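You operate a simulated robot arm through the tools that you are given. There is no shell and no other tool.

The job below is to be done with a simulated robot arm. You get a single attempt, and the scene is never put back.

TASK
Ready a shot: lamp arm clamped fully up, lens flap open, camera on.

It is judged by the outcome, as a careful person would: the job done as asked, and still so three seconds after it is handed in. It fails if anything else is knocked over, pushed out of place, dropped, spilled or broken.

THE ROBOT
A 5-joint arm with a two-finger parallel gripper, fixed in place. Base frame: the origin is on the floor under the middle of its stand, x ahead of it, y to its left, z up; the work surface is at about z = 800. Readings come in mm, degrees, newtons and seconds.
It reaches about 1134 mm from its shoulder. Its first joint turns from -149.0 to 149.0 degrees. Payload 1.57 kg.
Tool frame: the origin (TCP) lies between the finger pads and is the grasp point; the fingertips stand 30 mm ahead of it; z points along the fingers, y is the line along which they close. The gripper opens to 110 mm. The fingers are 24 mm wide and 12 mm thick; the gripper's body (48 by 112 mm) begins 78 mm behind the TCP.
Orientation is that of the tool frame in the base frame, as a unit quaternion [w, x, y, z]. With the fingers straight down and closing along the base's y, the tool's x points along the base's -x, its y along +y and its z along -z.

THE INTERFACE
- The arm moves only by the tool send_rows. Its argument "motion" is text: rows parted by semicolons, each of 7 numbers parted by spaces: the shift along the base's x, y, z in mm, then the turn, a rotation vector about the base's x, y, z in degrees, then the gripper command, from -1 (shut) to 1 (fully open), values between in proportion. In form: x y z ax ay az grip; .... A call has 1 to 20 rows; each row is the pose to reach, as a shift and turn from the pose commanded when the call began. A row lasts 0.2 s, in which the tool goes at most 50 mm and 8.6 degrees; a call with a longer step from one row to the next is refused whole, and so is a gripper value outside its range. A pose out of reach is approached as far as the arm can. The call stops where the force on the tool passes 70 N (or 10 N more than at its start, if that is more) or the arm is blocked; 0.2 s more then pass. Each finger travels about 72 mm/s and halts on what it meets, pressing with about 41 N; the grip force reading is that of the motor and also rises with nothing between the fingers. The clock runs only during rows and for 0.2 s after the last one: add rows that repeat a pose to give the fingers time. The reply holds the time, the measured pose of the TCP, the force on the tool along the base axes, the opening and the grip force, in the units named above and with some noise, with the torque about the TCP (base axes, N m) and any sound that the robot's microphone picked up.
- Cameras (640 x 400 px; columns grow to the right, rows downward): "scene" is fixed at [408.5, 649.2, 1657.7]; the picture's right is [0.05, 1.00, 0.00], its down [0.99, -0.05, -0.13] and it looks along [-0.13, 0.01, -0.99] (base axes); focal length 306 px, centre (320, 200). "wrist" rides on the gripper at [70, 16, -141] in the tool frame; the picture's right is [-0.23, 0.97, 0.00], its down [-0.85, -0.20, -0.48] and it looks along [-0.47, -0.11, 0.88] (tool axes); focal length 222 px, centre (320, 200). There is no depth. A picture from a camera that has moved, and an enlarged one, comes with that camera's place and axes in the base frame and with its lens. The place of the scene camera against the robot may be out by one fixed shift of up to 18 mm in any direction.
- capture(camera): a new picture of that camera. The clock stands still meanwhile.
- raise_lower(by): slides the trunk up (or, below 0, down) by that many mm; the arm rides with it, the base frame stays. It gives what a move gives, with no picture.
- zoom(camera, box): a new picture of the part [left, top, right, bottom] of that camera's present view, enlarged. The clock stands still meanwhile.
- job_done(): hands the job in; it is judged then, once.

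Places have to be worked out from the pictures, the camera data and where the tool is seen. Open the gripper and draw the arm clear of the work before you hand the job in, unless the task says otherwise.

The tools are called after "Emit:" by a JSON object that holds its "method" and its "body". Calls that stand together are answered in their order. send_rows: Moves the arm, as the interface text tells. Its arguments: {"type":"object","properties":{"motion":{"type":"string"}},"required":["motion"]} The other tools are called the same way: raise_lower (by) moves the trunk up or down; capture (camera) takes a picture; zoom (camera, box) takes an enlarged picture of a part of a camera's view; job_done () hands the job in.

At the start:

```text
t: 0.0
eef_pos: [141.4, 605.0, 1178.4]
ee_rot: [0.001, 0.0, 1.0, 0.001]
contact_force: [0.2, -0.1, -1.0]
torque: [0.01, 0.0, -0.02]
width: 110.1
grasp_force: 0.0
trunk travel left (down, up): [-912.0, 58.0]
```

scene: 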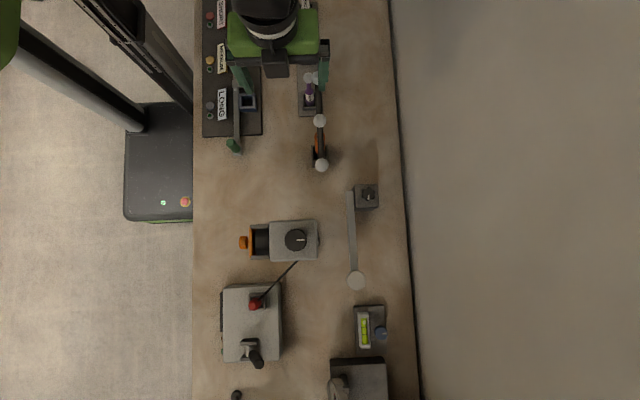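
wrist: 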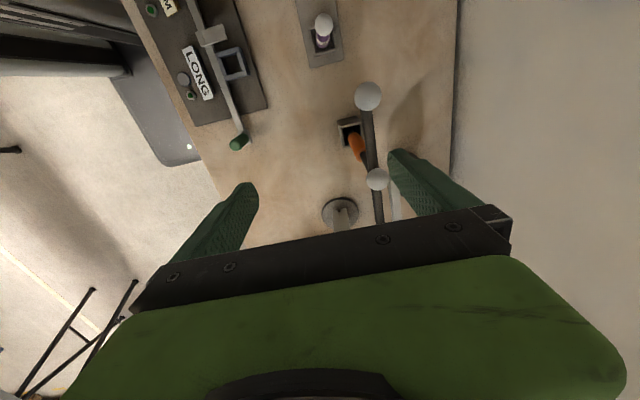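

I start by looking at the scene in more detail before moving anything.

Emit:
{"method": "zoom", "body": {"camera": "scene", "box": [190, 0, 420, 140]}}

Emit:
{"method": "zoom", "body": {"camera": "scene", "box": [190, 130, 420, 280]}}

Emit:
{"method": "zoom", "body": {"camera": "scene", "box": [190, 250, 420, 400]}}

Emit:
{"method": "zoom", "body": {"camera": "wrist", "box": [130, 0, 470, 220]}}

```text
2.78 times, centred on (305, 70) of scene
camera zoom: at [408.5, 649.2, 1657.7], right [0.05, 1.0, 0.0], down [0.99, -0.05, -0.13], along [-0.13, 0.01, -0.99], focal length 852 px, centre (362, 562)
```

zoom: 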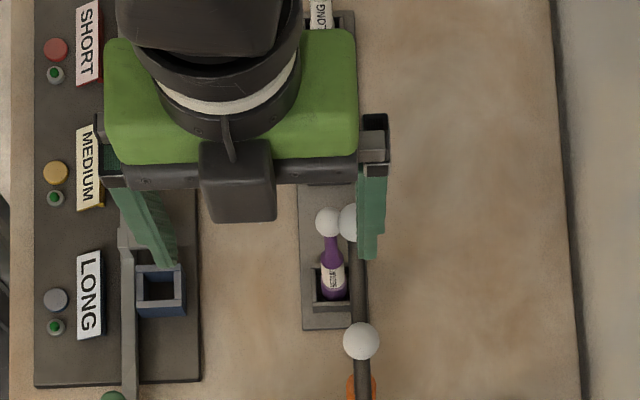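

```text
2.67 times, centred on (305, 205) of scene
camera zoom: at [408.5, 649.2, 1657.7], right [0.05, 1.0, 0.0], down [0.99, -0.05, -0.13], along [-0.13, 0.01, -0.99], focal length 817 px, centre (360, 187)
```

zoom: 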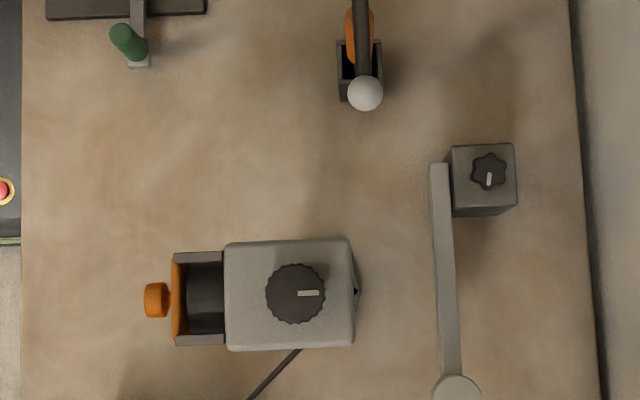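

```text
2.67 times, centred on (305, 325) of scene
camera zoom: at [408.5, 649.2, 1657.7], right [0.05, 1.0, 0.0], down [0.99, -0.05, -0.13], along [-0.13, 0.01, -0.99], focal length 817 px, centre (360, -133)
```

zoom: 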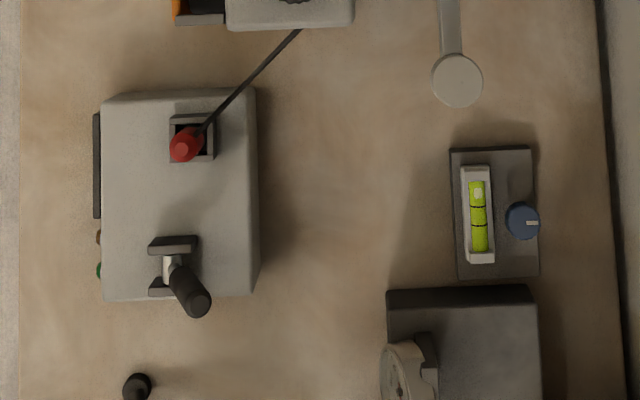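

```text
1.82 times, centred on (300, 110) of wrist
camera zoom: at [70.5, 619.1, 1320.7], right [0.23, 0.97, 0.0], down [0.85, -0.2, 0.48], along [0.47, -0.11, -0.88], focal length 404 px, centre (356, 364)
```

zoom: 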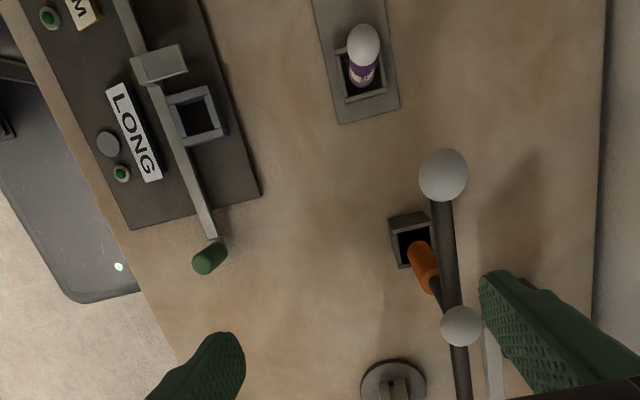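

The rod with white balls near the right finger triangulates to about z≈1090, so I first rise straight up, then travel forward high above everything to look at the items in the middle of the table.

Emit:
{"method": "send_rows", "body": {"motion": "0 0 40 0 0 0 1; 0 0 80 0 0 0 1; 40 0 80 0 0 0 1; 80 0 80 0 0 0 1; 120 0 80 0 0 0 1; 160 0 80 0 0 0 1; 200 0 80 0 0 0 1; 240 0 80 0 0 0 1; 280 0 80 0 0 0 1; 280 0 80 0 0 0 1"}}

Emit:
{"method": "capture", "body": {"camera": "wrist"}}

Emit:
{"method": "capture", "body": {"camera": "scene"}}

```text
t: 2.2
eef_pos: [420.8, 603.4, 1178.4]
ee_rot: [0.0, 0.001, 1.0, 0.0]
contact_force: [0.0, 0.0, 0.0]
torque: [0.02, 0.0, 0.0]
width: 109.9
grasp_force: 0.0
out of reach, approached as far as the arm can: row 1, 2, 3, 4, 5, 6, 7, 8, 9, 10
trunk travel left (down, up): [-912.0, 58.0]
```

```text
taken
camera wrist: at [351.2, 618.2, 1320.9], right [0.23, 0.97, 0.0], down [0.85, -0.2, 0.48], along [0.47, -0.11, -0.88], focal length 222 px, centre (320, 200)
```

wrist: 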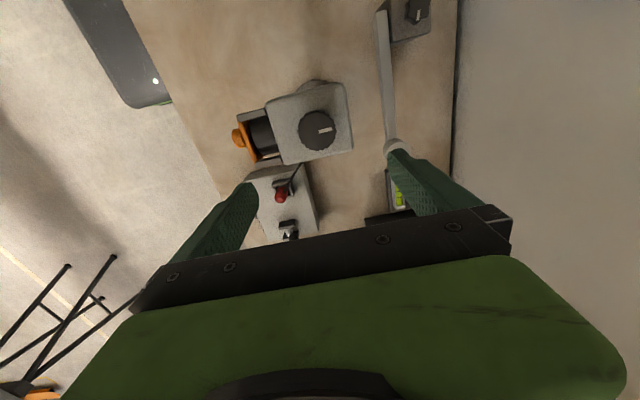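

```text
taken
```

scene: 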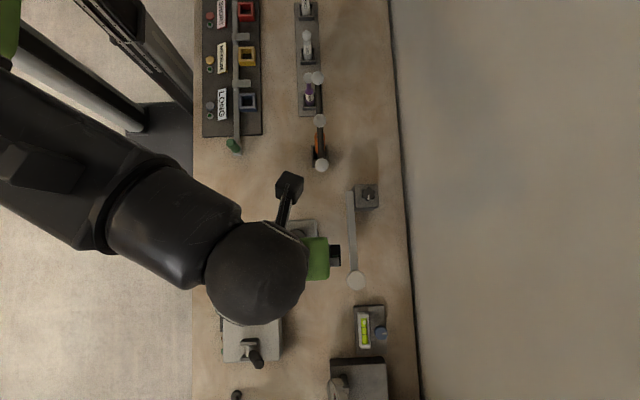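

The tool is at its top height with fingers down, but moved forward fine. I zoom on the camera, lamp arm and control box from here.

Emit:
{"method": "zoom", "body": {"camera": "wrist", "box": [220, 60, 420, 240]}}

Emit:
{"method": "zoom", "body": {"camera": "wrist", "box": [340, 0, 480, 160]}}

Emit:
{"method": "zoom", "body": {"camera": "scene", "box": [190, 0, 420, 200]}}

```text
2.22 times, centred on (320, 150) of wrist
camera zoom: at [351.2, 618.2, 1320.9], right [0.23, 0.97, 0.0], down [0.85, -0.2, 0.48], along [0.47, -0.11, -0.88], focal length 494 px, centre (320, 311)
```

zoom: 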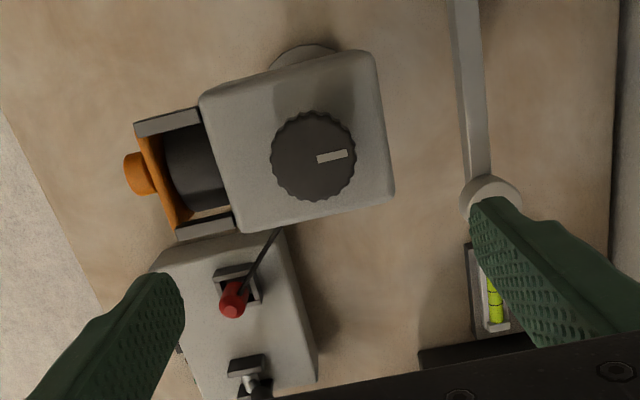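

```text
2.50 times, centred on (410, 80) of wrist
camera zoom: at [351.2, 618.2, 1320.9], right [0.23, 0.97, 0.0], down [0.85, -0.2, 0.48], along [0.47, -0.11, -0.88], focal length 555 px, centre (95, 500)
```

zoom: 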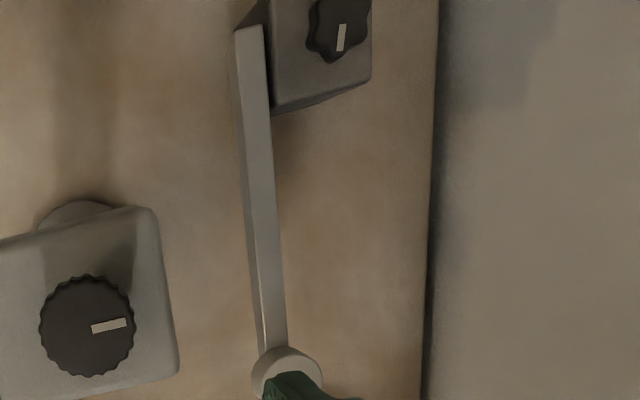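

```text
2.00 times, centred on (305, 100) of scene
camera zoom: at [408.5, 649.2, 1657.7], right [0.05, 1.0, 0.0], down [0.99, -0.05, -0.13], along [-0.13, 0.01, -0.99], focal length 612 px, centre (350, 400)
```

zoom: 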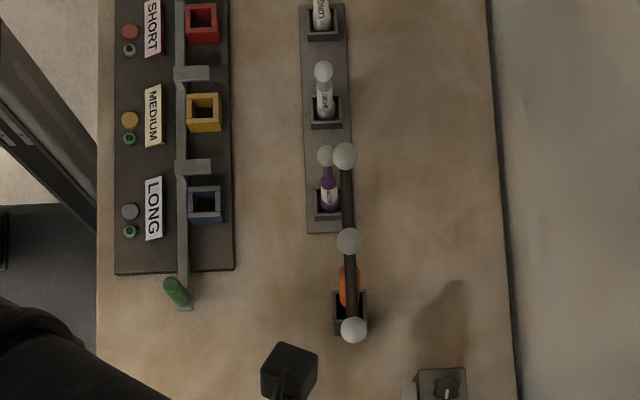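

The camera body has a dial on top, an orange flap on the −y side, and there's a separate control box with a red item and a lever. I move further forward to view the control box and lamp arm from above.

Emit:
{"method": "send_rows", "body": {"motion": "40 -10 0 0 0 0 1; 80 -20 0 0 0 0 1; 120 -30 0 0 0 0 1; 160 -40 0 0 0 0 1; 200 -50 0 0 0 0 1; 240 -60 0 0 0 0 1; 240 -60 0 0 0 0 1"}}

Emit:
{"method": "capture", "body": {"camera": "wrist"}}

Emit:
{"method": "zoom", "body": {"camera": "wrist", "box": [180, 0, 440, 200]}}

```text
t: 3.8
eef_pos: [662.3, 545.7, 1177.9]
ee_rot: [0.001, 0.0, 1.0, -0.001]
contact_force: [0.2, -0.3, 0.1]
torque: [0.02, -0.04, -0.02]
width: 109.9
grasp_force: 0.1
trunk travel left (down, up): [-912.0, 58.0]
```

```text
taken
camera wrist: at [591.6, 560.2, 1320.9], right [0.23, 0.97, 0.0], down [0.85, -0.2, 0.48], along [0.47, -0.11, -0.88], focal length 222 px, centre (320, 200)
```

wrist: 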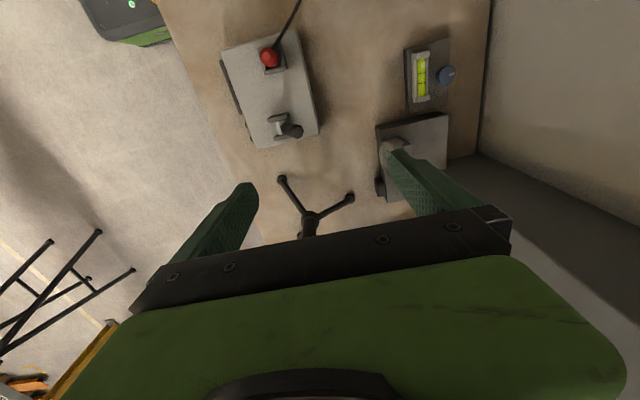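

```text
2.00 times, centred on (310, 100) of wrist
camera zoom: at [591.6, 560.2, 1320.9], right [0.23, 0.97, 0.0], down [0.85, -0.2, 0.48], along [0.47, -0.11, -0.88], focal length 444 px, centre (340, 400)
```

zoom: 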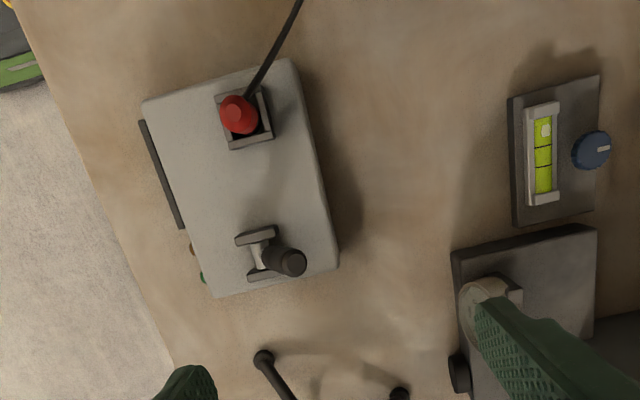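

The box carries a red plug (with a cable from the camera) and a toggle-like lever with indicator lamps on its −y face. I zoom tightly on each for labels.

Emit:
{"method": "zoom", "body": {"camera": "wrist", "box": [210, 20, 330, 160]}}

Emit:
{"method": "zoom", "body": {"camera": "scene", "box": [230, 210, 330, 272]}}

Emit:
{"method": "zoom", "body": {"camera": "scene", "box": [335, 175, 395, 295]}}

Emit:
{"method": "zoom", "body": {"camera": "wrist", "box": [370, 20, 470, 180]}}

```text
2.86 times, centred on (270, 90) of wrist
camera zoom: at [591.6, 560.2, 1320.9], right [0.23, 0.97, 0.0], down [0.85, -0.2, 0.48], along [0.47, -0.11, -0.88], focal length 635 px, centre (463, 514)
```

zoom: 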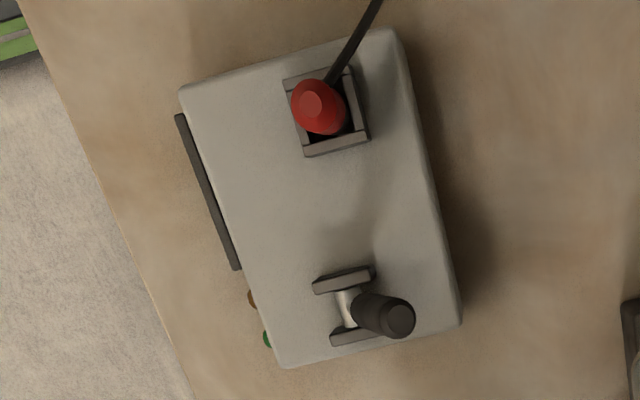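

```text
6.40 times, centred on (280, 241) of scene
camera zoom: at [408.5, 649.2, 1657.7], right [0.05, 1.0, 0.0], down [0.99, -0.05, -0.13], along [-0.13, 0.01, -0.99], focal length 1960 px, centre (576, -62)
```

zoom: 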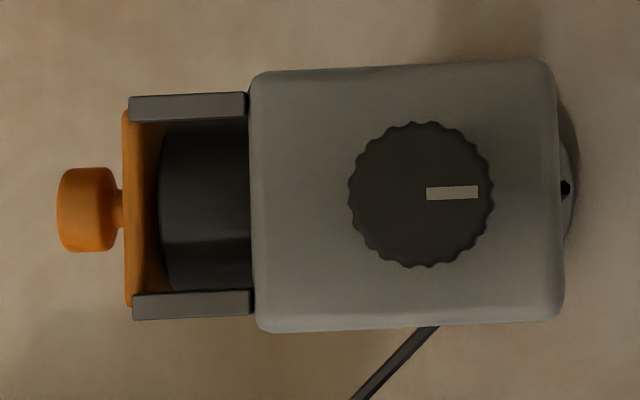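

```text
3.33 times, centred on (365, 235) of scene
camera zoom: at [408.5, 649.2, 1657.7], right [0.05, 1.0, 0.0], down [0.99, -0.05, -0.13], along [-0.13, 0.01, -0.99], focal length 1021 px, centre (170, 83)
```

zoom: 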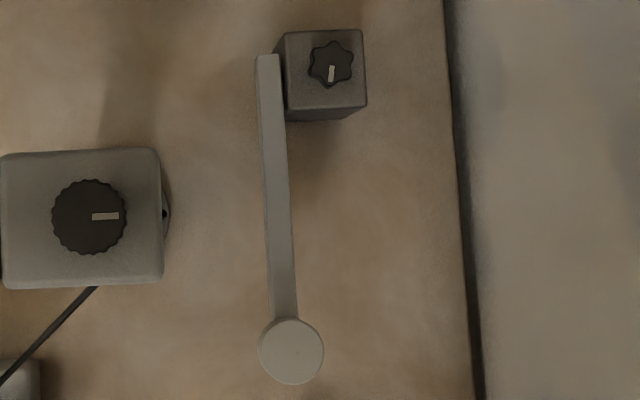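

```text
2.50 times, centred on (420, 100) of wrist
camera zoom: at [591.6, 560.2, 1320.9], right [0.23, 0.97, 0.0], down [0.85, -0.2, 0.48], along [0.47, -0.11, -0.88], focal length 555 px, centre (70, 450)
```

zoom: 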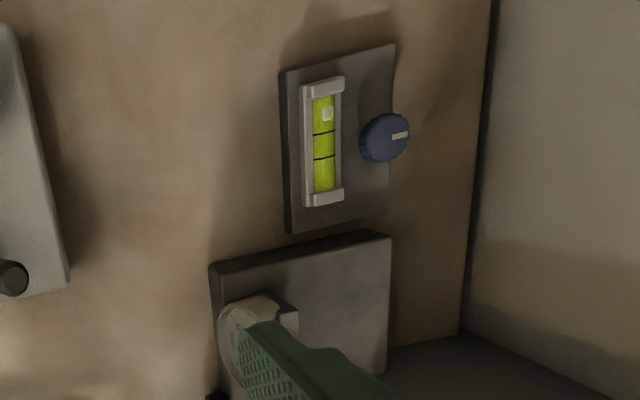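

I need side views of the flap, box face and lamp. I swing back toward the robot (high, clear of everything) while turning the tool so its camera faces outward toward the camera.

Emit:
{"method": "send_rows", "body": {"motion": "-40 -20 0 0 0 6 1; -80 -40 0 0 0 12 1; -120 -60 0 0 0 18 1; -160 -80 0 0 0 24 1; -200 -100 0 0 0 30 1; -240 -120 0 0 0 36 1; -280 -140 0 0 0 42 1; -320 -160 0 0 0 48 1; -360 -180 0 0 0 51 1; -400 -200 0 0 0 51 1; -400 -200 0 0 0 51 1"}}

Emit:
{"method": "capture", "body": {"camera": "wrist"}}

Emit:
{"method": "capture", "body": {"camera": "scene"}}

```text
t: 6.2
eef_pos: [327.2, 443.9, 1177.9]
ee_rot: [-0.001, -0.43, 0.903, -0.001]
contact_force: [0.2, 0.2, 0.9]
torque: [-0.02, -0.03, -0.02]
width: 110.0
grasp_force: 0.1
out of reach, approached as far as the arm can: row 6, 7, 8, 9, 10, 11
trunk travel left (down, up): [-912.0, 58.0]
```

```text
taken
camera wrist: at [270.9, 398.4, 1320.9], right [-0.61, 0.79, 0.0], down [0.69, 0.54, 0.48], along [0.38, 0.29, -0.88], focal length 222 px, centre (320, 200)
```

wrist: 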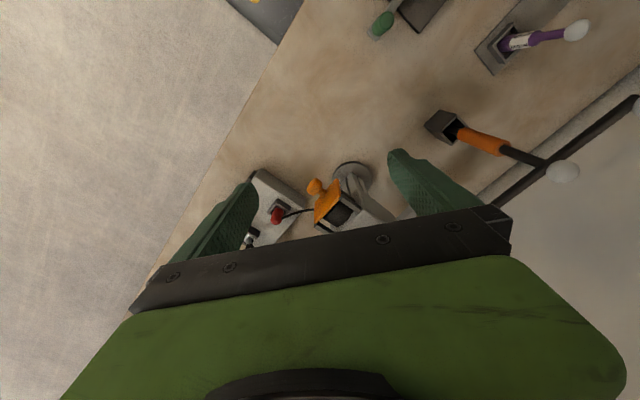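

```text
taken
```

scene: 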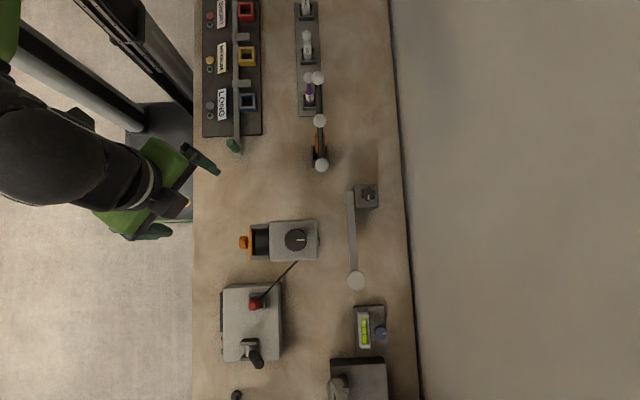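

Now I have a view toward the camera front. I zoom on it before tilting.

Emit:
{"method": "zoom", "body": {"camera": "wrist", "box": [230, 140, 430, 250]}}

Emit:
{"method": "send_rows", "body": {"motion": "0 0 0 6 -4.9 0 1; 0 0 0 12 -9.7 0 1; 0 0 0 18 -14.6 0 1; 0 0 0 24 -19.4 0 1; 0 0 0 29 -23.5 0 1; 0 0 0 29 -23.5 0 1"}}

Emit:
{"method": "capture", "body": {"camera": "wrist"}}

```text
3.20 times, centred on (330, 195) of wrist
camera zoom: at [270.9, 398.4, 1320.9], right [-0.61, 0.79, 0.0], down [0.69, 0.54, 0.48], along [0.38, 0.29, -0.88], focal length 711 px, centre (288, 216)
```

zoom: 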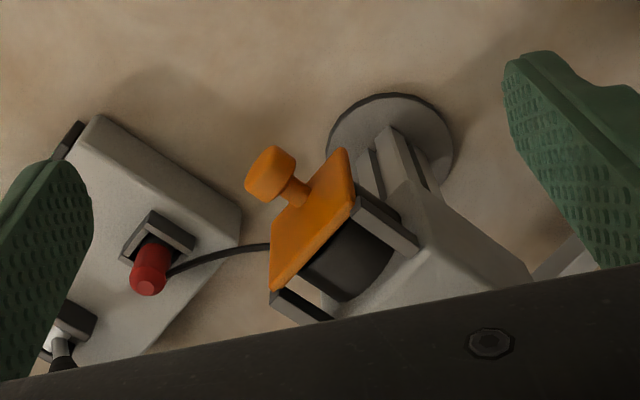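

```text
t: 7.6
eef_pos: [391.9, 571.8, 1226.7]
ee_rot: [0.289, -0.407, 0.855, 0.138]
contact_force: [0.3, -1.0, 0.1]
torque: [-0.02, -0.02, 0.0]
width: 110.4
grasp_force: 0.1
out of reach, approached as far as the arm can: row 1, 2, 3, 4, 5, 6
trunk travel left (down, up): [-912.0, 58.0]
```

```text
taken
camera wrist: at [289.1, 471.5, 1298.3], right [-0.64, 0.75, 0.14], down [0.4, 0.18, 0.9], along [0.65, 0.63, -0.42], focal length 222 px, centre (320, 200)
```

wrist: 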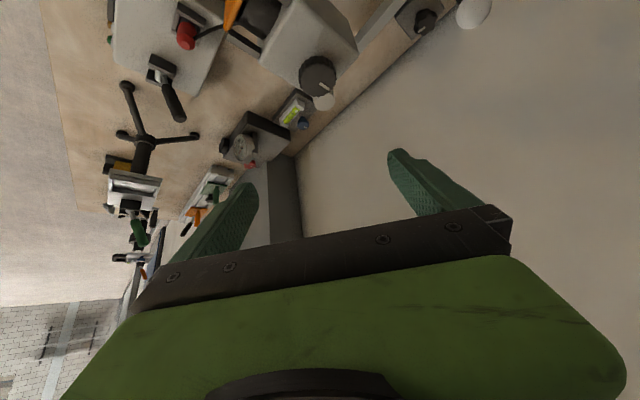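

The tilt pushed the tool outward (fold limit near the body). I test whether the arm can draw back with this tilt, to learn the reachable range.

Emit:
{"method": "send_rows", "body": {"motion": "-20 -30 0 0 0 0 1; -40 -60 0 0 0 0 1; -60 -90 0 0 0 0 1; -80 -120 0 0 0 0 1; -80 -120 0 0 0 0 1"}}

Emit:
{"method": "capture", "body": {"camera": "wrist"}}

Emit:
{"method": "capture", "body": {"camera": "scene"}}

```text
t: 8.8
eef_pos: [379.7, 578.1, 1226.1]
ee_rot: [0.288, -0.408, 0.856, 0.138]
contact_force: [-0.5, -0.2, 0.2]
torque: [-0.01, -0.02, -0.03]
width: 110.1
grasp_force: 0.0
out of reach, approached as far as the arm can: row 1, 2, 3, 4, 5
trunk travel left (down, up): [-912.0, 58.0]
```

```text
taken
camera wrist: at [278.6, 477.0, 1298.2], right [-0.64, 0.75, 0.14], down [0.4, 0.18, 0.9], along [0.65, 0.63, -0.42], focal length 222 px, centre (320, 200)
```

wrist: 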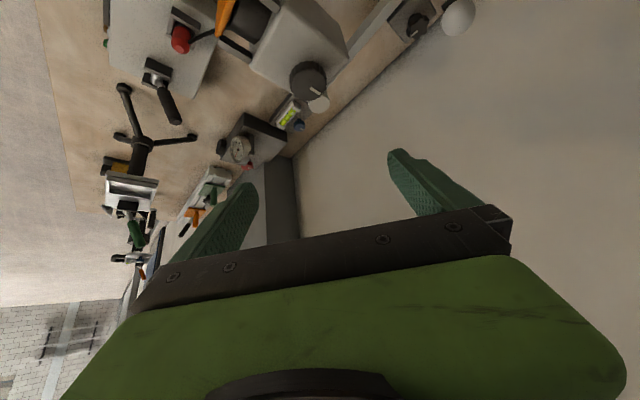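

```text
taken
```

scene: 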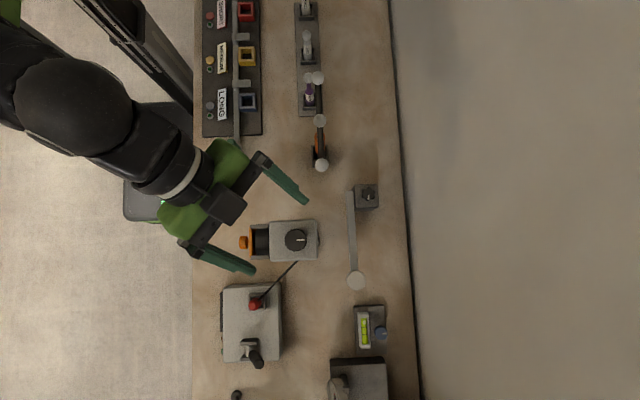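

The arm cannot fold closer at this height. I swing the arm away to the side off the table (azimuth ~20°) where I can lower and tilt freely, and then come back low to look at the fronts horizontally.

Emit:
{"method": "send_rows", "body": {"motion": "48 -30 0 0 0 -4.7 1; 85 -62 0 0 0 -8.7 1; 120 -95 0 0 0 -12.7 1; 152 -131 0 0 0 -16.7 1; 182 -170 0 0 0 -20.7 1; 209 -210 0 0 0 -24.7 1; 234 -252 0 0 0 -28.7 1; 255 -295 0 0 0 -32.7 1; 273 -340 0 0 0 -36.7 1; 273 -340 0 0 0 -36.7 1"}}

Emit:
{"method": "capture", "body": {"camera": "wrist"}}

Emit:
{"method": "capture", "body": {"camera": "scene"}}

```text
refused: row 1 steps farther than a row can; nothing moved
```

```text
taken
camera wrist: at [278.6, 477.0, 1298.2], right [-0.64, 0.75, 0.14], down [0.4, 0.18, 0.9], along [0.65, 0.63, -0.42], focal length 222 px, centre (320, 200)
```

wrist: 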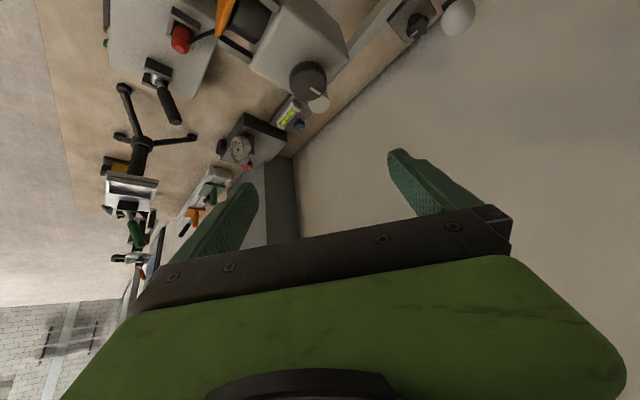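

```text
taken
```

scene: 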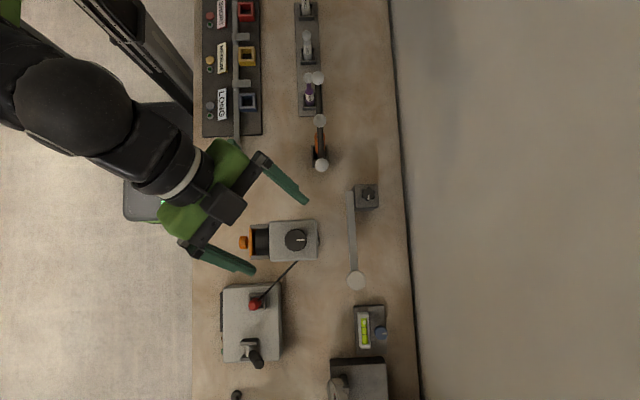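

Just the first step was too long; I resend with smaller steps.

Emit:
{"method": "send_rows", "body": {"motion": "24 -15 0 0 0 -2.3 1; 48 -30 0 0 0 -4.7 1; 79 -59 0 0 0 -8.2 1; 110 -88 0 0 0 -11.7 1; 140 -120 0 0 0 -15.2 1; 168 -153 0 0 0 -18.7 1; 194 -188 0 0 0 -22.7 1; 217 -224 0 0 0 -26.2 1; 238 -260 0 0 0 -29.7 1; 257 -300 0 0 0 -33.2 1; 273 -340 0 0 0 -36.7 1; 273 -340 0 0 0 -36.7 1"}}

Emit:
{"method": "capture", "body": {"camera": "wrist"}}

Emit:
{"method": "capture", "body": {"camera": "scene"}}

```text
t: 11.4
eef_pos: [670.9, 242.7, 1227.2]
ee_rot: [0.317, -0.117, 0.94, 0.04]
contact_force: [-0.5, 0.2, 0.4]
torque: [-0.02, 0.03, 0.0]
width: 110.2
grasp_force: 0.2
out of reach, approached as far as the arm can: row 3, 4, 5, 6, 7, 8, 9, 10, 11, 12
trunk travel left (down, up): [-912.0, 58.0]
```

```text
taken
camera wrist: at [529.3, 222.0, 1298.3], right [-0.06, 0.99, 0.14], down [0.43, -0.1, 0.9], along [0.9, 0.12, -0.42], focal length 222 px, centre (320, 200)
```

wrist: 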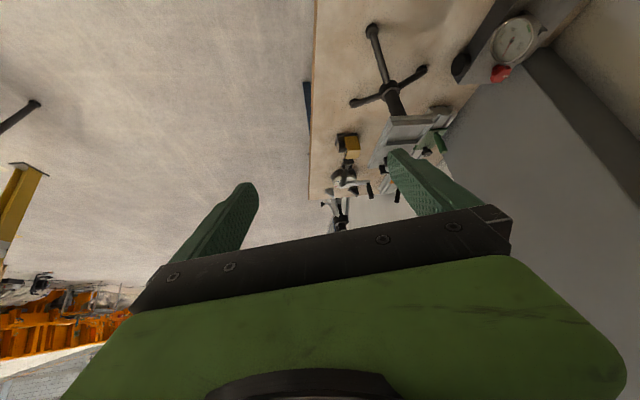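

```text
taken
```

scene: 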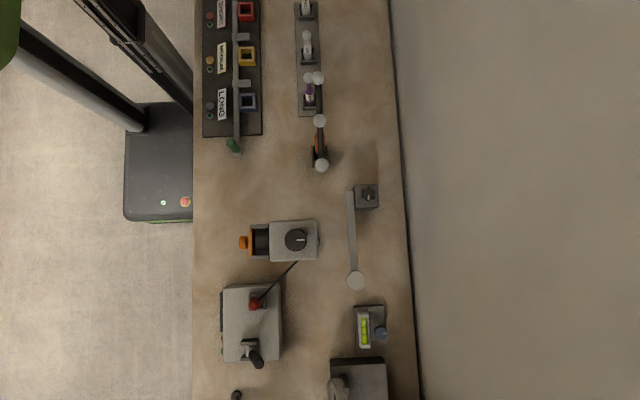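

The arm is now off the table to the right. I turn a little further and then lower and draw inward to find the reachable low poses.

Emit:
{"method": "send_rows", "body": {"motion": "8 -40 0 0 0 -3.3 1; 15 -80 0 0 0 -6.6 1; 20 -119 0 0 0 -9.9 1; 0 -122 -40 0 0 -9.9 1; -20 -126 -80 0 0 -9.9 1; -40 -129 -120 0 0 -9.9 1; -60 -133 -160 0 0 -9.9 1; -90 -138 -200 0 0 -9.9 1; -120 -143 -230 0 0 -9.9 1; -160 -150 -230 0 0 -9.9 1; -200 -157 -230 0 0 -9.9 1; -200 -157 -230 0 0 -9.9 1"}}

```text
refused: row 8 steps farther than a row can; nothing moved
```

One step is slightly over the limit; I resend with shorter steps.

Emit:
{"method": "send_rows", "body": {"motion": "8 -40 0 0 0 -3.3 1; 15 -80 0 0 0 -6.6 1; 20 -119 0 0 0 -9.9 1; 0 -122 -40 0 0 -9.9 1; -20 -126 -80 0 0 -9.9 1; -40 -129 -120 0 0 -9.9 1; -60 -133 -160 0 0 -9.9 1; -85 -138 -195 0 0 -9.9 1; -115 -143 -230 0 0 -9.9 1; -160 -150 -230 0 0 -9.9 1; -200 -157 -230 0 0 -9.9 1; -200 -157 -230 0 0 -9.9 1"}}

```text
t: 14.0
eef_pos: [705.1, 124.8, 1227.3]
ee_rot: [0.319, -0.036, 0.947, 0.013]
contact_force: [0.0, -0.2, -0.2]
torque: [0.05, -0.02, 0.0]
width: 109.9
grasp_force: 0.0
out of reach, approached as far as the arm can: row 1, 2, 3, 4, 5, 6, 7, 8, 9, 10, 11, 12
trunk travel left (down, up): [-912.0, 58.0]
```

The readings reveal the arm's make-up: wrist height is fixed by the trunk (z only by raise_lower), with free heading, tilt and roll; wrist-to-TCP about 240 mm. I test a pure heading change about the wrist, swinging the tool to face +y.

Emit:
{"method": "send_rows", "body": {"motion": "-3.1 20.5 0 0 0 8.2 1; -9.1 40.4 0 0 0 16.4 1; -17.8 59.2 0 0 0 24.6 1; -29.1 76.6 0 0 0 32.8 1; -42.8 92.1 0 0 0 41 1; -58.6 105.6 0 0 0 49.2 1; -76.1 116.7 0 0 0 57.4 1; -95 125.2 0 0 0 65.6 1; -114.9 130.8 0 0 0 73.8 1; -135.5 133.6 0 0 0 82 1; -156.2 133.4 0 0 0 90.2 1; -176.7 130.3 0 0 0 98.4 1; -196.6 124.3 0 0 0 106.6 1; -196.6 124.3 0 0 0 106.6 1"}}

Emit:
{"method": "capture", "body": {"camera": "wrist"}}

Emit:
{"method": "capture", "body": {"camera": "scene"}}

```text
t: 17.0
eef_pos: [507.7, 255.5, 1227.3]
ee_rot: [-0.18, 0.781, -0.536, -0.264]
contact_force: [-0.6, -0.3, -0.4]
torque: [0.02, -0.01, -0.02]
width: 110.2
grasp_force: 0.0
out of reach, approached as far as the arm can: row 1, 2, 3, 4, 5, 6, 7, 8, 9, 10, 11, 12, 13, 14
trunk travel left (down, up): [-912.0, 58.0]
```

```text
taken
camera wrist: at [542.5, 116.9, 1298.3], right [-0.97, -0.18, 0.14], down [0.05, 0.44, 0.9], along [-0.22, 0.88, -0.42], focal length 222 px, centre (320, 200)
```

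wrist: 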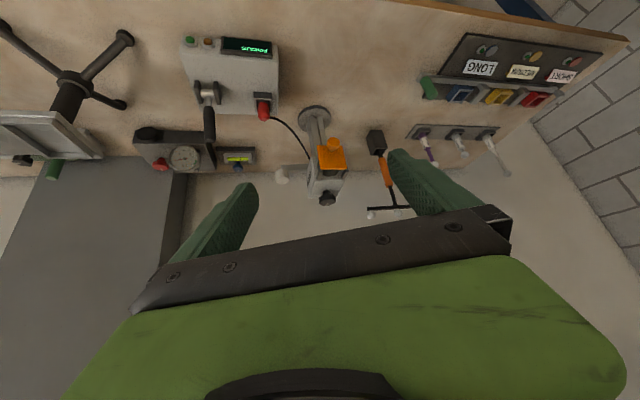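

```text
taken
```

scene: 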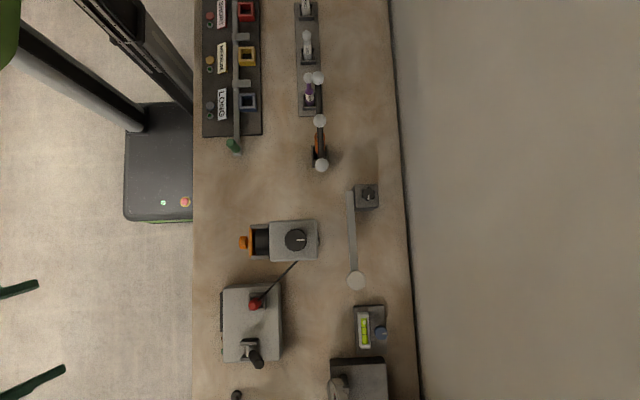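

The hypothesis holds: I now have a view (upside down) of all the fronts. I zoom on the box, camera and lamp.

Emit:
{"method": "zoom", "body": {"camera": "wrist", "box": [170, 20, 290, 140]}}

Emit:
{"method": "zoom", "body": {"camera": "wrist", "box": [250, 90, 410, 230]}}

Emit:
{"method": "zoom", "body": {"camera": "wrist", "box": [400, 20, 620, 180]}}

```text
3.33 times, centred on (230, 80) of wrist
camera zoom: at [542.5, 116.9, 1298.3], right [-0.97, -0.18, 0.14], down [0.05, 0.44, 0.9], along [-0.22, 0.88, -0.42], focal length 740 px, centre (620, 600)
```

zoom: 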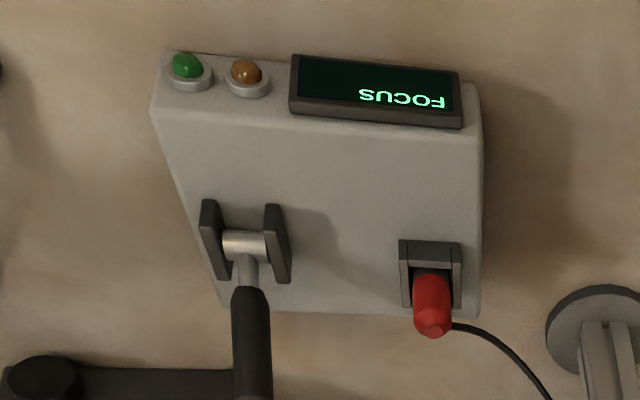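

```text
2.86 times, centred on (330, 160) of wrist
camera zoom: at [542.5, 116.9, 1298.3], right [-0.97, -0.18, 0.14], down [0.05, 0.44, 0.9], along [-0.22, 0.88, -0.42], focal length 635 px, centre (291, 314)
```

zoom: 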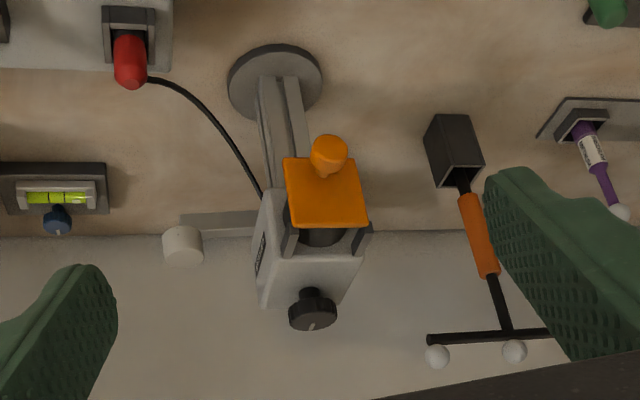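

```text
2.50 times, centred on (510, 100) of wrist
camera zoom: at [542.5, 116.9, 1298.3], right [-0.97, -0.18, 0.14], down [0.05, 0.44, 0.9], along [-0.22, 0.88, -0.42], focal length 555 px, centre (-155, 450)
```

zoom: 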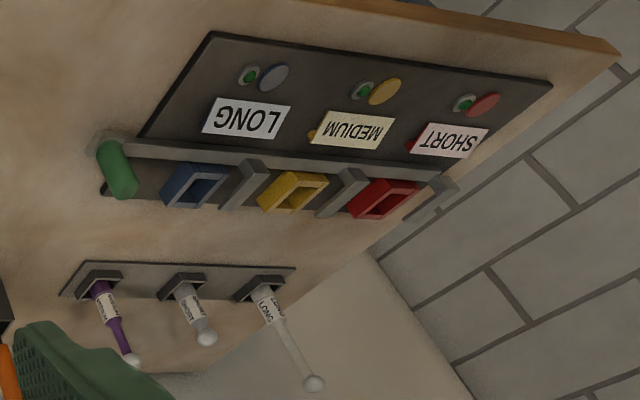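

The screen on the box reads "FOCUS". I lower the trunk by 200 (nothing under the arm here) to look at the camera, flap and lamp more level.

Emit:
{"method": "raise_lower", "body": {"by": -200}}

Emit:
{"method": "capture", "body": {"camera": "wrist"}}

Emit:
{"method": "zoom", "body": {"camera": "wrist", "box": [240, 60, 440, 200]}}

Emit:
{"method": "zoom", "body": {"camera": "wrist", "box": [120, 0, 300, 130]}}

```text
t: 19.2
eef_pos: [509.0, 256.2, 1027.9]
ee_rot: [-0.179, 0.782, -0.536, -0.263]
contact_force: [0.5, -1.4, 0.5]
torque: [-0.02, -0.01, -0.04]
width: 109.9
grasp_force: 0.0
trunk travel left (down, up): [-712.0, 258.0]
```

```text
taken
camera wrist: at [542.5, 116.9, 1098.4], right [-0.97, -0.18, 0.14], down [0.05, 0.44, 0.9], along [-0.22, 0.88, -0.42], focal length 222 px, centre (320, 200)
```

wrist: 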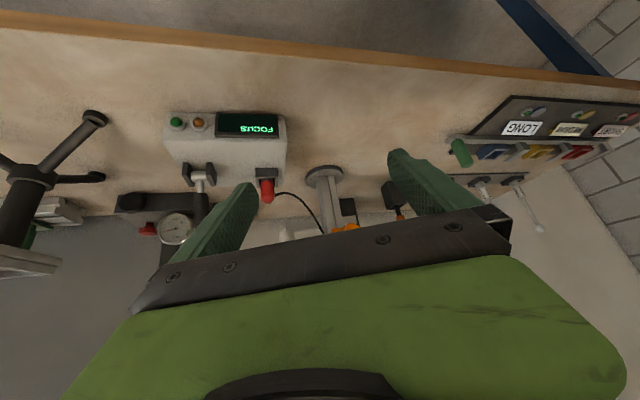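

```text
2.86 times, centred on (340, 130) of wrist
camera zoom: at [542.5, 116.9, 1098.4], right [-0.97, -0.18, 0.14], down [0.05, 0.44, 0.9], along [-0.22, 0.88, -0.42], focal length 635 px, centre (263, 400)
```

zoom: 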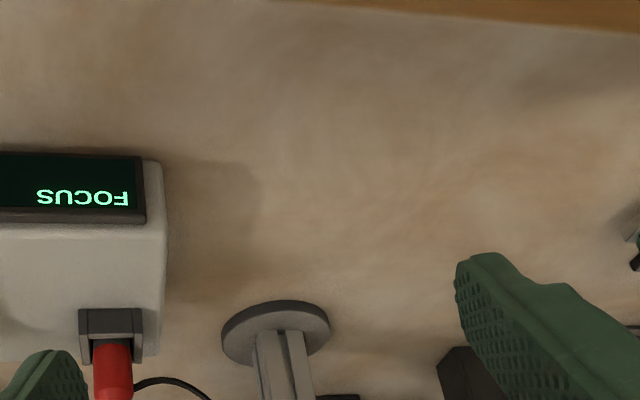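

```text
3.08 times, centred on (210, 65) of wrist
camera zoom: at [542.5, 116.9, 1098.4], right [-0.97, -0.18, 0.14], down [0.05, 0.44, 0.9], along [-0.22, 0.88, -0.42], focal length 684 px, centre (658, 615)
```

zoom: 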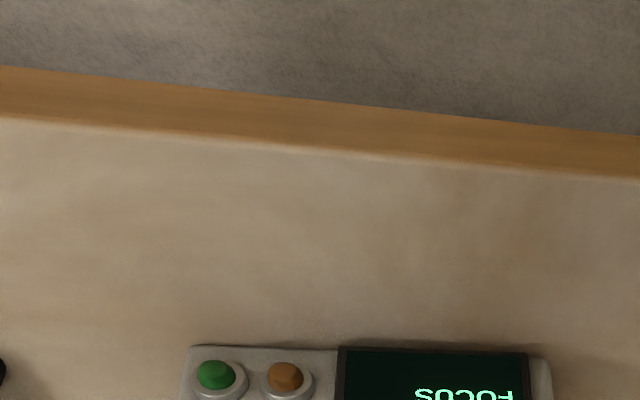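

The gripper now hides the camera; tilting the tool 25° further about the wrist will bring the camera into the visible half of the picture.

Emit:
{"method": "send_rows", "body": {"motion": "-8 21 24 7.8 3 0 1; -16 42 50 15.5 6 0 1; -24 62.6 78.4 23.3 9 0 1; -24 62.6 78.4 23.3 9 0 1"}}

Emit:
{"method": "capture", "body": {"camera": "wrist"}}

Emit:
{"method": "zoom", "body": {"camera": "wrist", "box": [220, 40, 420, 200]}}

```text
t: 20.2
eef_pos: [482.6, 319.3, 1105.5]
ee_rot: [-0.292, 0.705, -0.485, -0.427]
contact_force: [-0.3, 0.4, 0.1]
torque: [-0.02, 0.0, 0.01]
width: 109.9
grasp_force: 0.2
trunk travel left (down, up): [-712.0, 258.0]
```

```text
taken
camera wrist: at [523.9, 164.8, 1110.7], right [-0.95, -0.25, 0.2], down [0.2, 0.05, 0.98], along [-0.26, 0.97, 0.0], focal length 222 px, centre (320, 200)
```

wrist: 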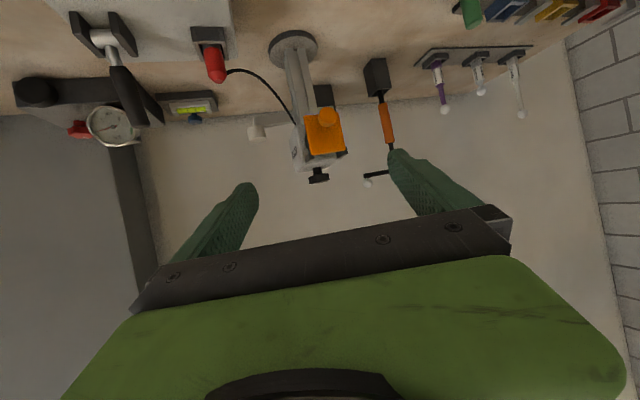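

```text
2.50 times, centred on (320, 120) of wrist
camera zoom: at [523.9, 164.8, 1110.7], right [-0.95, -0.25, 0.2], down [0.2, 0.05, 0.98], along [-0.26, 0.97, 0.0], focal length 555 px, centre (320, 400)
```

zoom: 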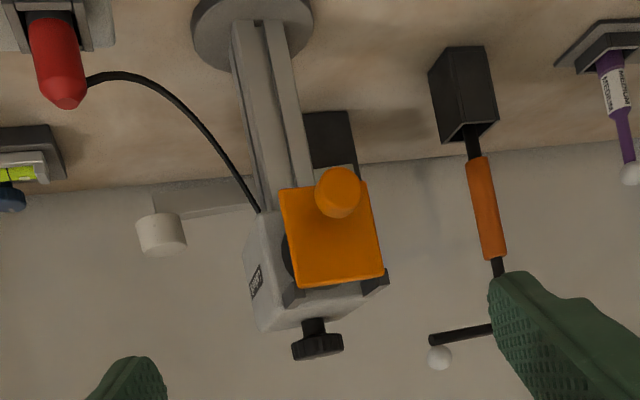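

The flap's brackets sit at its top edge and the knob near its lower edge, so it hinges upward. There is a label on the camera's side; I zoom on it, and on the box.

Emit:
{"method": "zoom", "body": {"camera": "wrist", "box": [285, 95, 355, 195]}}

Emit:
{"method": "zoom", "body": {"camera": "wrist", "box": [60, 0, 280, 160]}}

```text
4.00 times, centred on (320, 145) of wrist
camera zoom: at [523.9, 164.8, 1110.7], right [-0.95, -0.25, 0.2], down [0.2, 0.05, 0.98], along [-0.26, 0.97, 0.0], focal length 888 px, centre (320, 420)
```

zoom: 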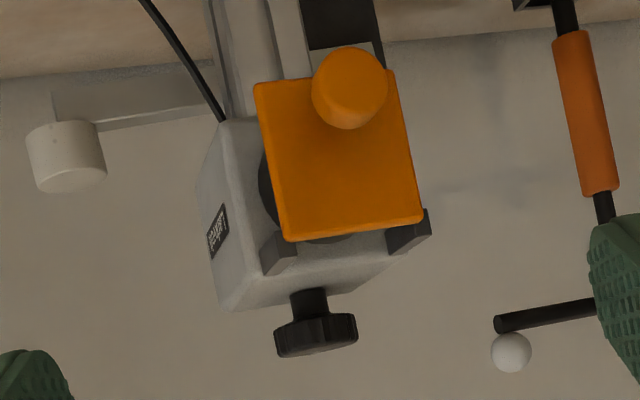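

```text
2.50 times, centred on (170, 80) of wrist
camera zoom: at [523.9, 164.8, 1110.7], right [-0.95, -0.25, 0.2], down [0.2, 0.05, 0.98], along [-0.26, 0.97, 0.0], focal length 555 px, centre (695, 500)
```

zoom: 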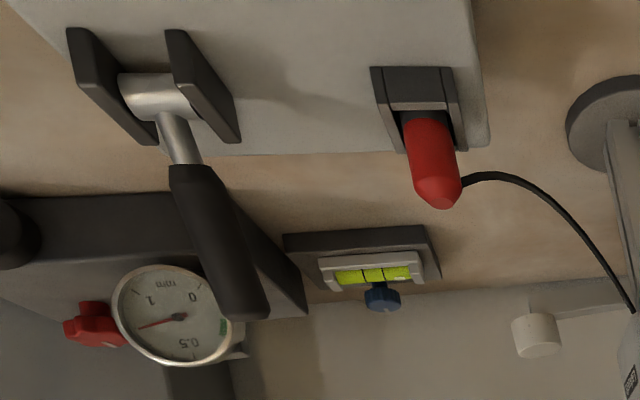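

I move diagonally at this height (above everything nearby) to get a close look at the label on the camera's +x side and the lamp joint.

Emit:
{"method": "send_rows", "body": {"motion": "5 43 0 0 0 4.75 1; 10 86 0 0 0 9.5 1; 15 130 0 0 0 14.2 1; 21 173 0 0 0 19 1; 21 173 0 0 0 19 1"}}

Emit:
{"method": "capture", "body": {"camera": "wrist"}}

Emit:
{"method": "zoom", "body": {"camera": "wrist", "box": [270, 60, 400, 180]}}

```text
t: 21.4
eef_pos: [503.1, 492.2, 1106.2]
ee_rot: [-0.217, 0.776, -0.362, -0.469]
contact_force: [0.2, 0.0, -1.4]
torque: [0.04, 0.0, 0.04]
width: 109.9
grasp_force: 0.1
trunk travel left (down, up): [-712.0, 258.0]
```

```text
taken
camera wrist: at [592.1, 360.5, 1110.7], right [-0.81, -0.55, 0.2], down [0.17, 0.11, 0.98], along [-0.56, 0.83, 0.0], focal length 222 px, centre (320, 200)
```

wrist: 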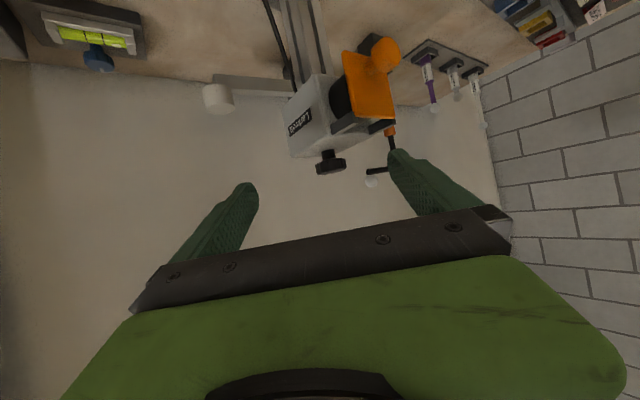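

```text
3.33 times, centred on (335, 120) of wrist
camera zoom: at [592.1, 360.5, 1110.7], right [-0.81, -0.55, 0.2], down [0.17, 0.11, 0.98], along [-0.56, 0.83, 0.0], focal length 740 px, centre (270, 467)
```

zoom: 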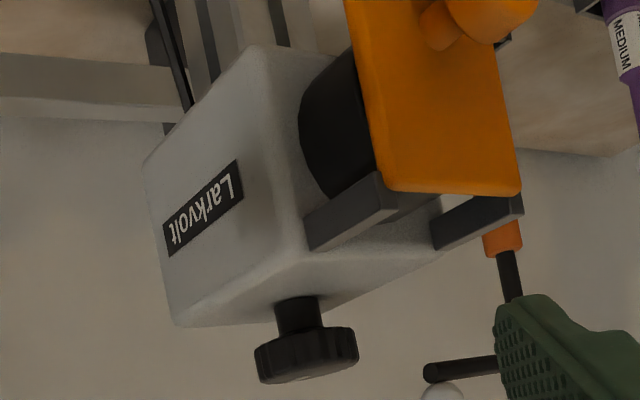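

The label is just a brand ("Larkvolt"). I check the arm's link layout in the scene view, then go look at the control box's front and display more closely.

Emit:
{"method": "capture", "body": {"camera": "scene"}}

Emit:
{"method": "send_rows", "body": {"motion": "8 -20 0 0 0 -6 1; 18 -45 0 0 0 -12 1; 32 -75 0 0 0 -18 1; 48 -105 0 0 0 -24 1; 64 -130 0 0 0 -30 1; 82 -148 0 0 0 -35 1; 97 -160 0 0 0 -40 1; 97 -160 0 0 0 -40 1"}}

Emit:
{"method": "capture", "body": {"camera": "wrist"}}

```text
taken
```

scene: 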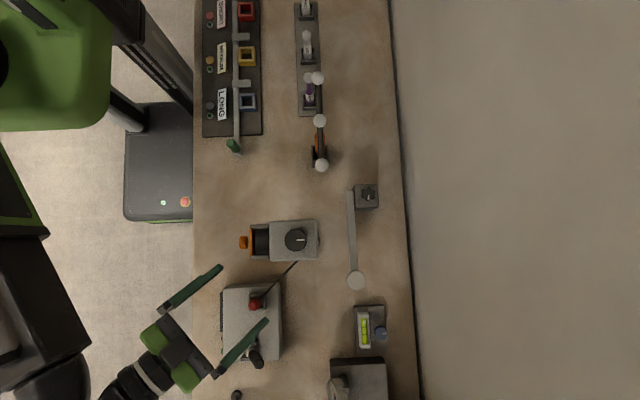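

```text
t: 23.2
eef_pos: [601.5, 331.6, 1106.2]
ee_rot: [-0.365, 0.605, -0.605, -0.367]
contact_force: [-0.5, -0.7, -0.6]
torque: [0.01, 0.03, -0.02]
width: 110.1
grasp_force: 0.0
trunk travel left (down, up): [-712.0, 258.0]
```

```text
taken
camera wrist: at [584.0, 171.9, 1110.7], right [-0.97, 0.11, 0.2], down [0.2, -0.02, 0.98], along [0.11, 0.99, 0.0], focal length 222 px, centre (320, 200)
```

wrist: 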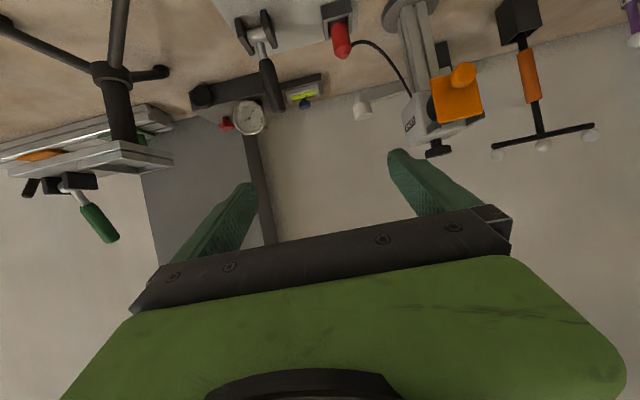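

I lower the trunk 130 so the box front comes into the visible band.

Emit:
{"method": "raise_lower", "body": {"by": -130}}

Emit:
{"method": "capture", "body": {"camera": "wrist"}}

Emit:
{"method": "zoom", "body": {"camera": "wrist", "box": [160, 0, 400, 150]}}

Emit:
{"method": "capture", "body": {"camera": "scene"}}

```text
t: 24.8
eef_pos: [600.6, 331.5, 976.6]
ee_rot: [-0.364, 0.606, -0.605, -0.366]
contact_force: [0.2, 0.7, 0.0]
torque: [-0.02, 0.01, 0.03]
width: 110.2
grasp_force: 0.1
trunk travel left (down, up): [-582.0, 388.0]
```

```text
taken
camera wrist: at [583.9, 172.2, 980.8], right [-0.97, 0.1, 0.2], down [0.2, -0.02, 0.98], along [0.11, 0.99, 0.0], focal length 222 px, centre (320, 200)
```

wrist: 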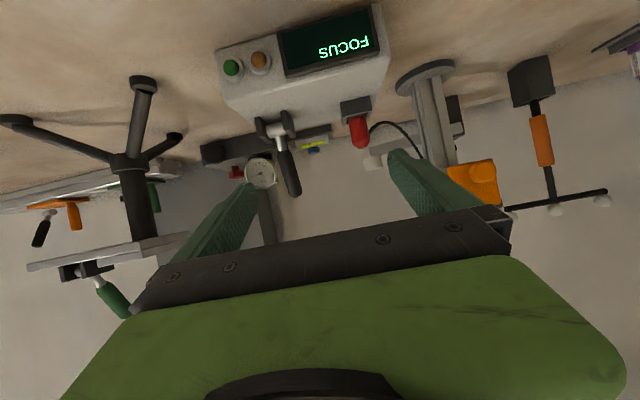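

```text
2.67 times, centred on (280, 75) of wrist
camera zoom: at [583.9, 172.2, 980.8], right [-0.97, 0.1, 0.2], down [0.2, -0.02, 0.98], along [0.11, 0.99, 0.0], focal length 592 px, centre (427, 533)
```

zoom: 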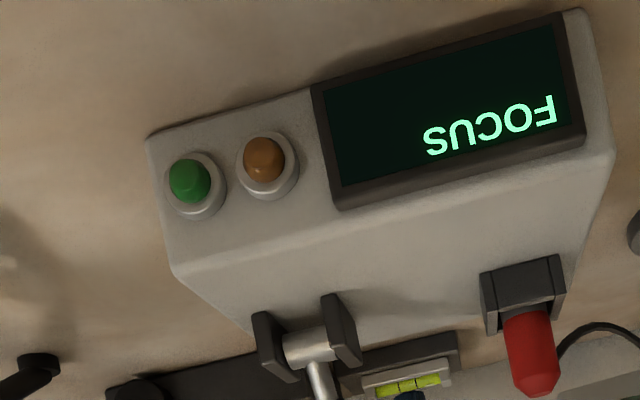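

```text
taken
```

scene: 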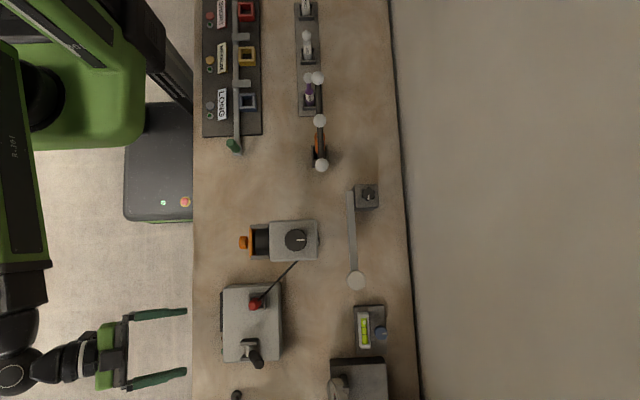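

The box shows only "FOCUS", two domes, lever and plug. Before deciding how the camera is switched on, I look at the rest of the bench toward +x for anything related.

Emit:
{"method": "raise_lower", "body": {"by": 180}}

Emit:
{"method": "send_rows", "body": {"motion": "25 -2 0 0 0 -7 1; 50 -7 0 0 0 -14 1; 74 -15 0 0 0 -21 1; 97 -25 0 0 0 -28 1; 119 -38 0 0 0 -35 1; 139 -54 0 0 0 -42 1; 157 -71 0 0 0 -49 1; 157 -71 0 0 0 -49 1"}}

Emit:
{"method": "capture", "body": {"camera": "wrist"}}

Emit:
{"method": "zoom", "body": {"camera": "wrist", "box": [240, 0, 480, 200]}}

```text
t: 26.8
eef_pos: [600.1, 330.5, 1154.9]
ee_rot: [-0.364, 0.606, -0.604, -0.368]
contact_force: [0.2, 0.4, 0.3]
torque: [-0.02, 0.03, 0.01]
width: 109.8
grasp_force: 0.0
trunk travel left (down, up): [-762.0, 208.0]
```

```text
t: 28.6
eef_pos: [758.5, 260.7, 1155.3]
ee_rot: [0.483, -0.3, 0.802, 0.182]
contact_force: [-0.1, -0.4, 0.2]
torque: [-0.01, 0.0, 0.01]
width: 110.3
grasp_force: 0.0
trunk travel left (down, up): [-762.0, 208.0]
```

```text
taken
camera wrist: at [627.1, 168.3, 1160.7], right [-0.56, 0.8, 0.2], down [0.11, -0.17, 0.98], along [0.82, 0.57, 0.0], focal length 222 px, centre (320, 200)
```

wrist: 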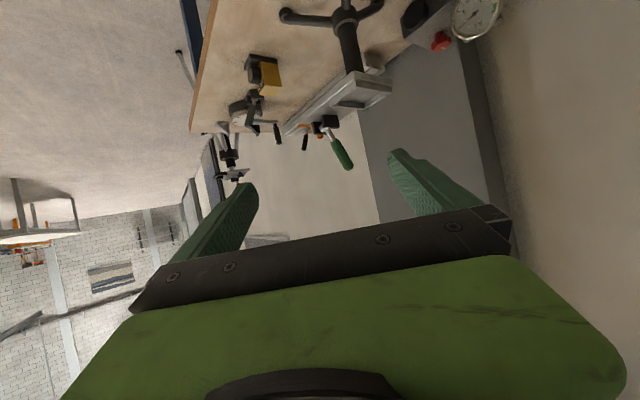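

```text
2.00 times, centred on (360, 100) of wrist
camera zoom: at [627.1, 168.3, 1160.7], right [-0.56, 0.8, 0.2], down [0.11, -0.17, 0.98], along [0.82, 0.57, 0.0], focal length 444 px, centre (240, 400)
```

zoom: 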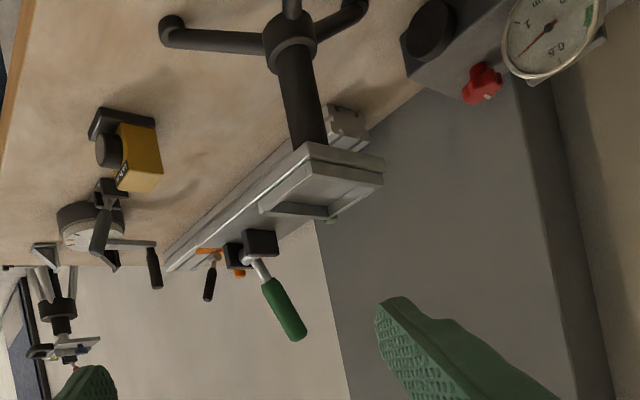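

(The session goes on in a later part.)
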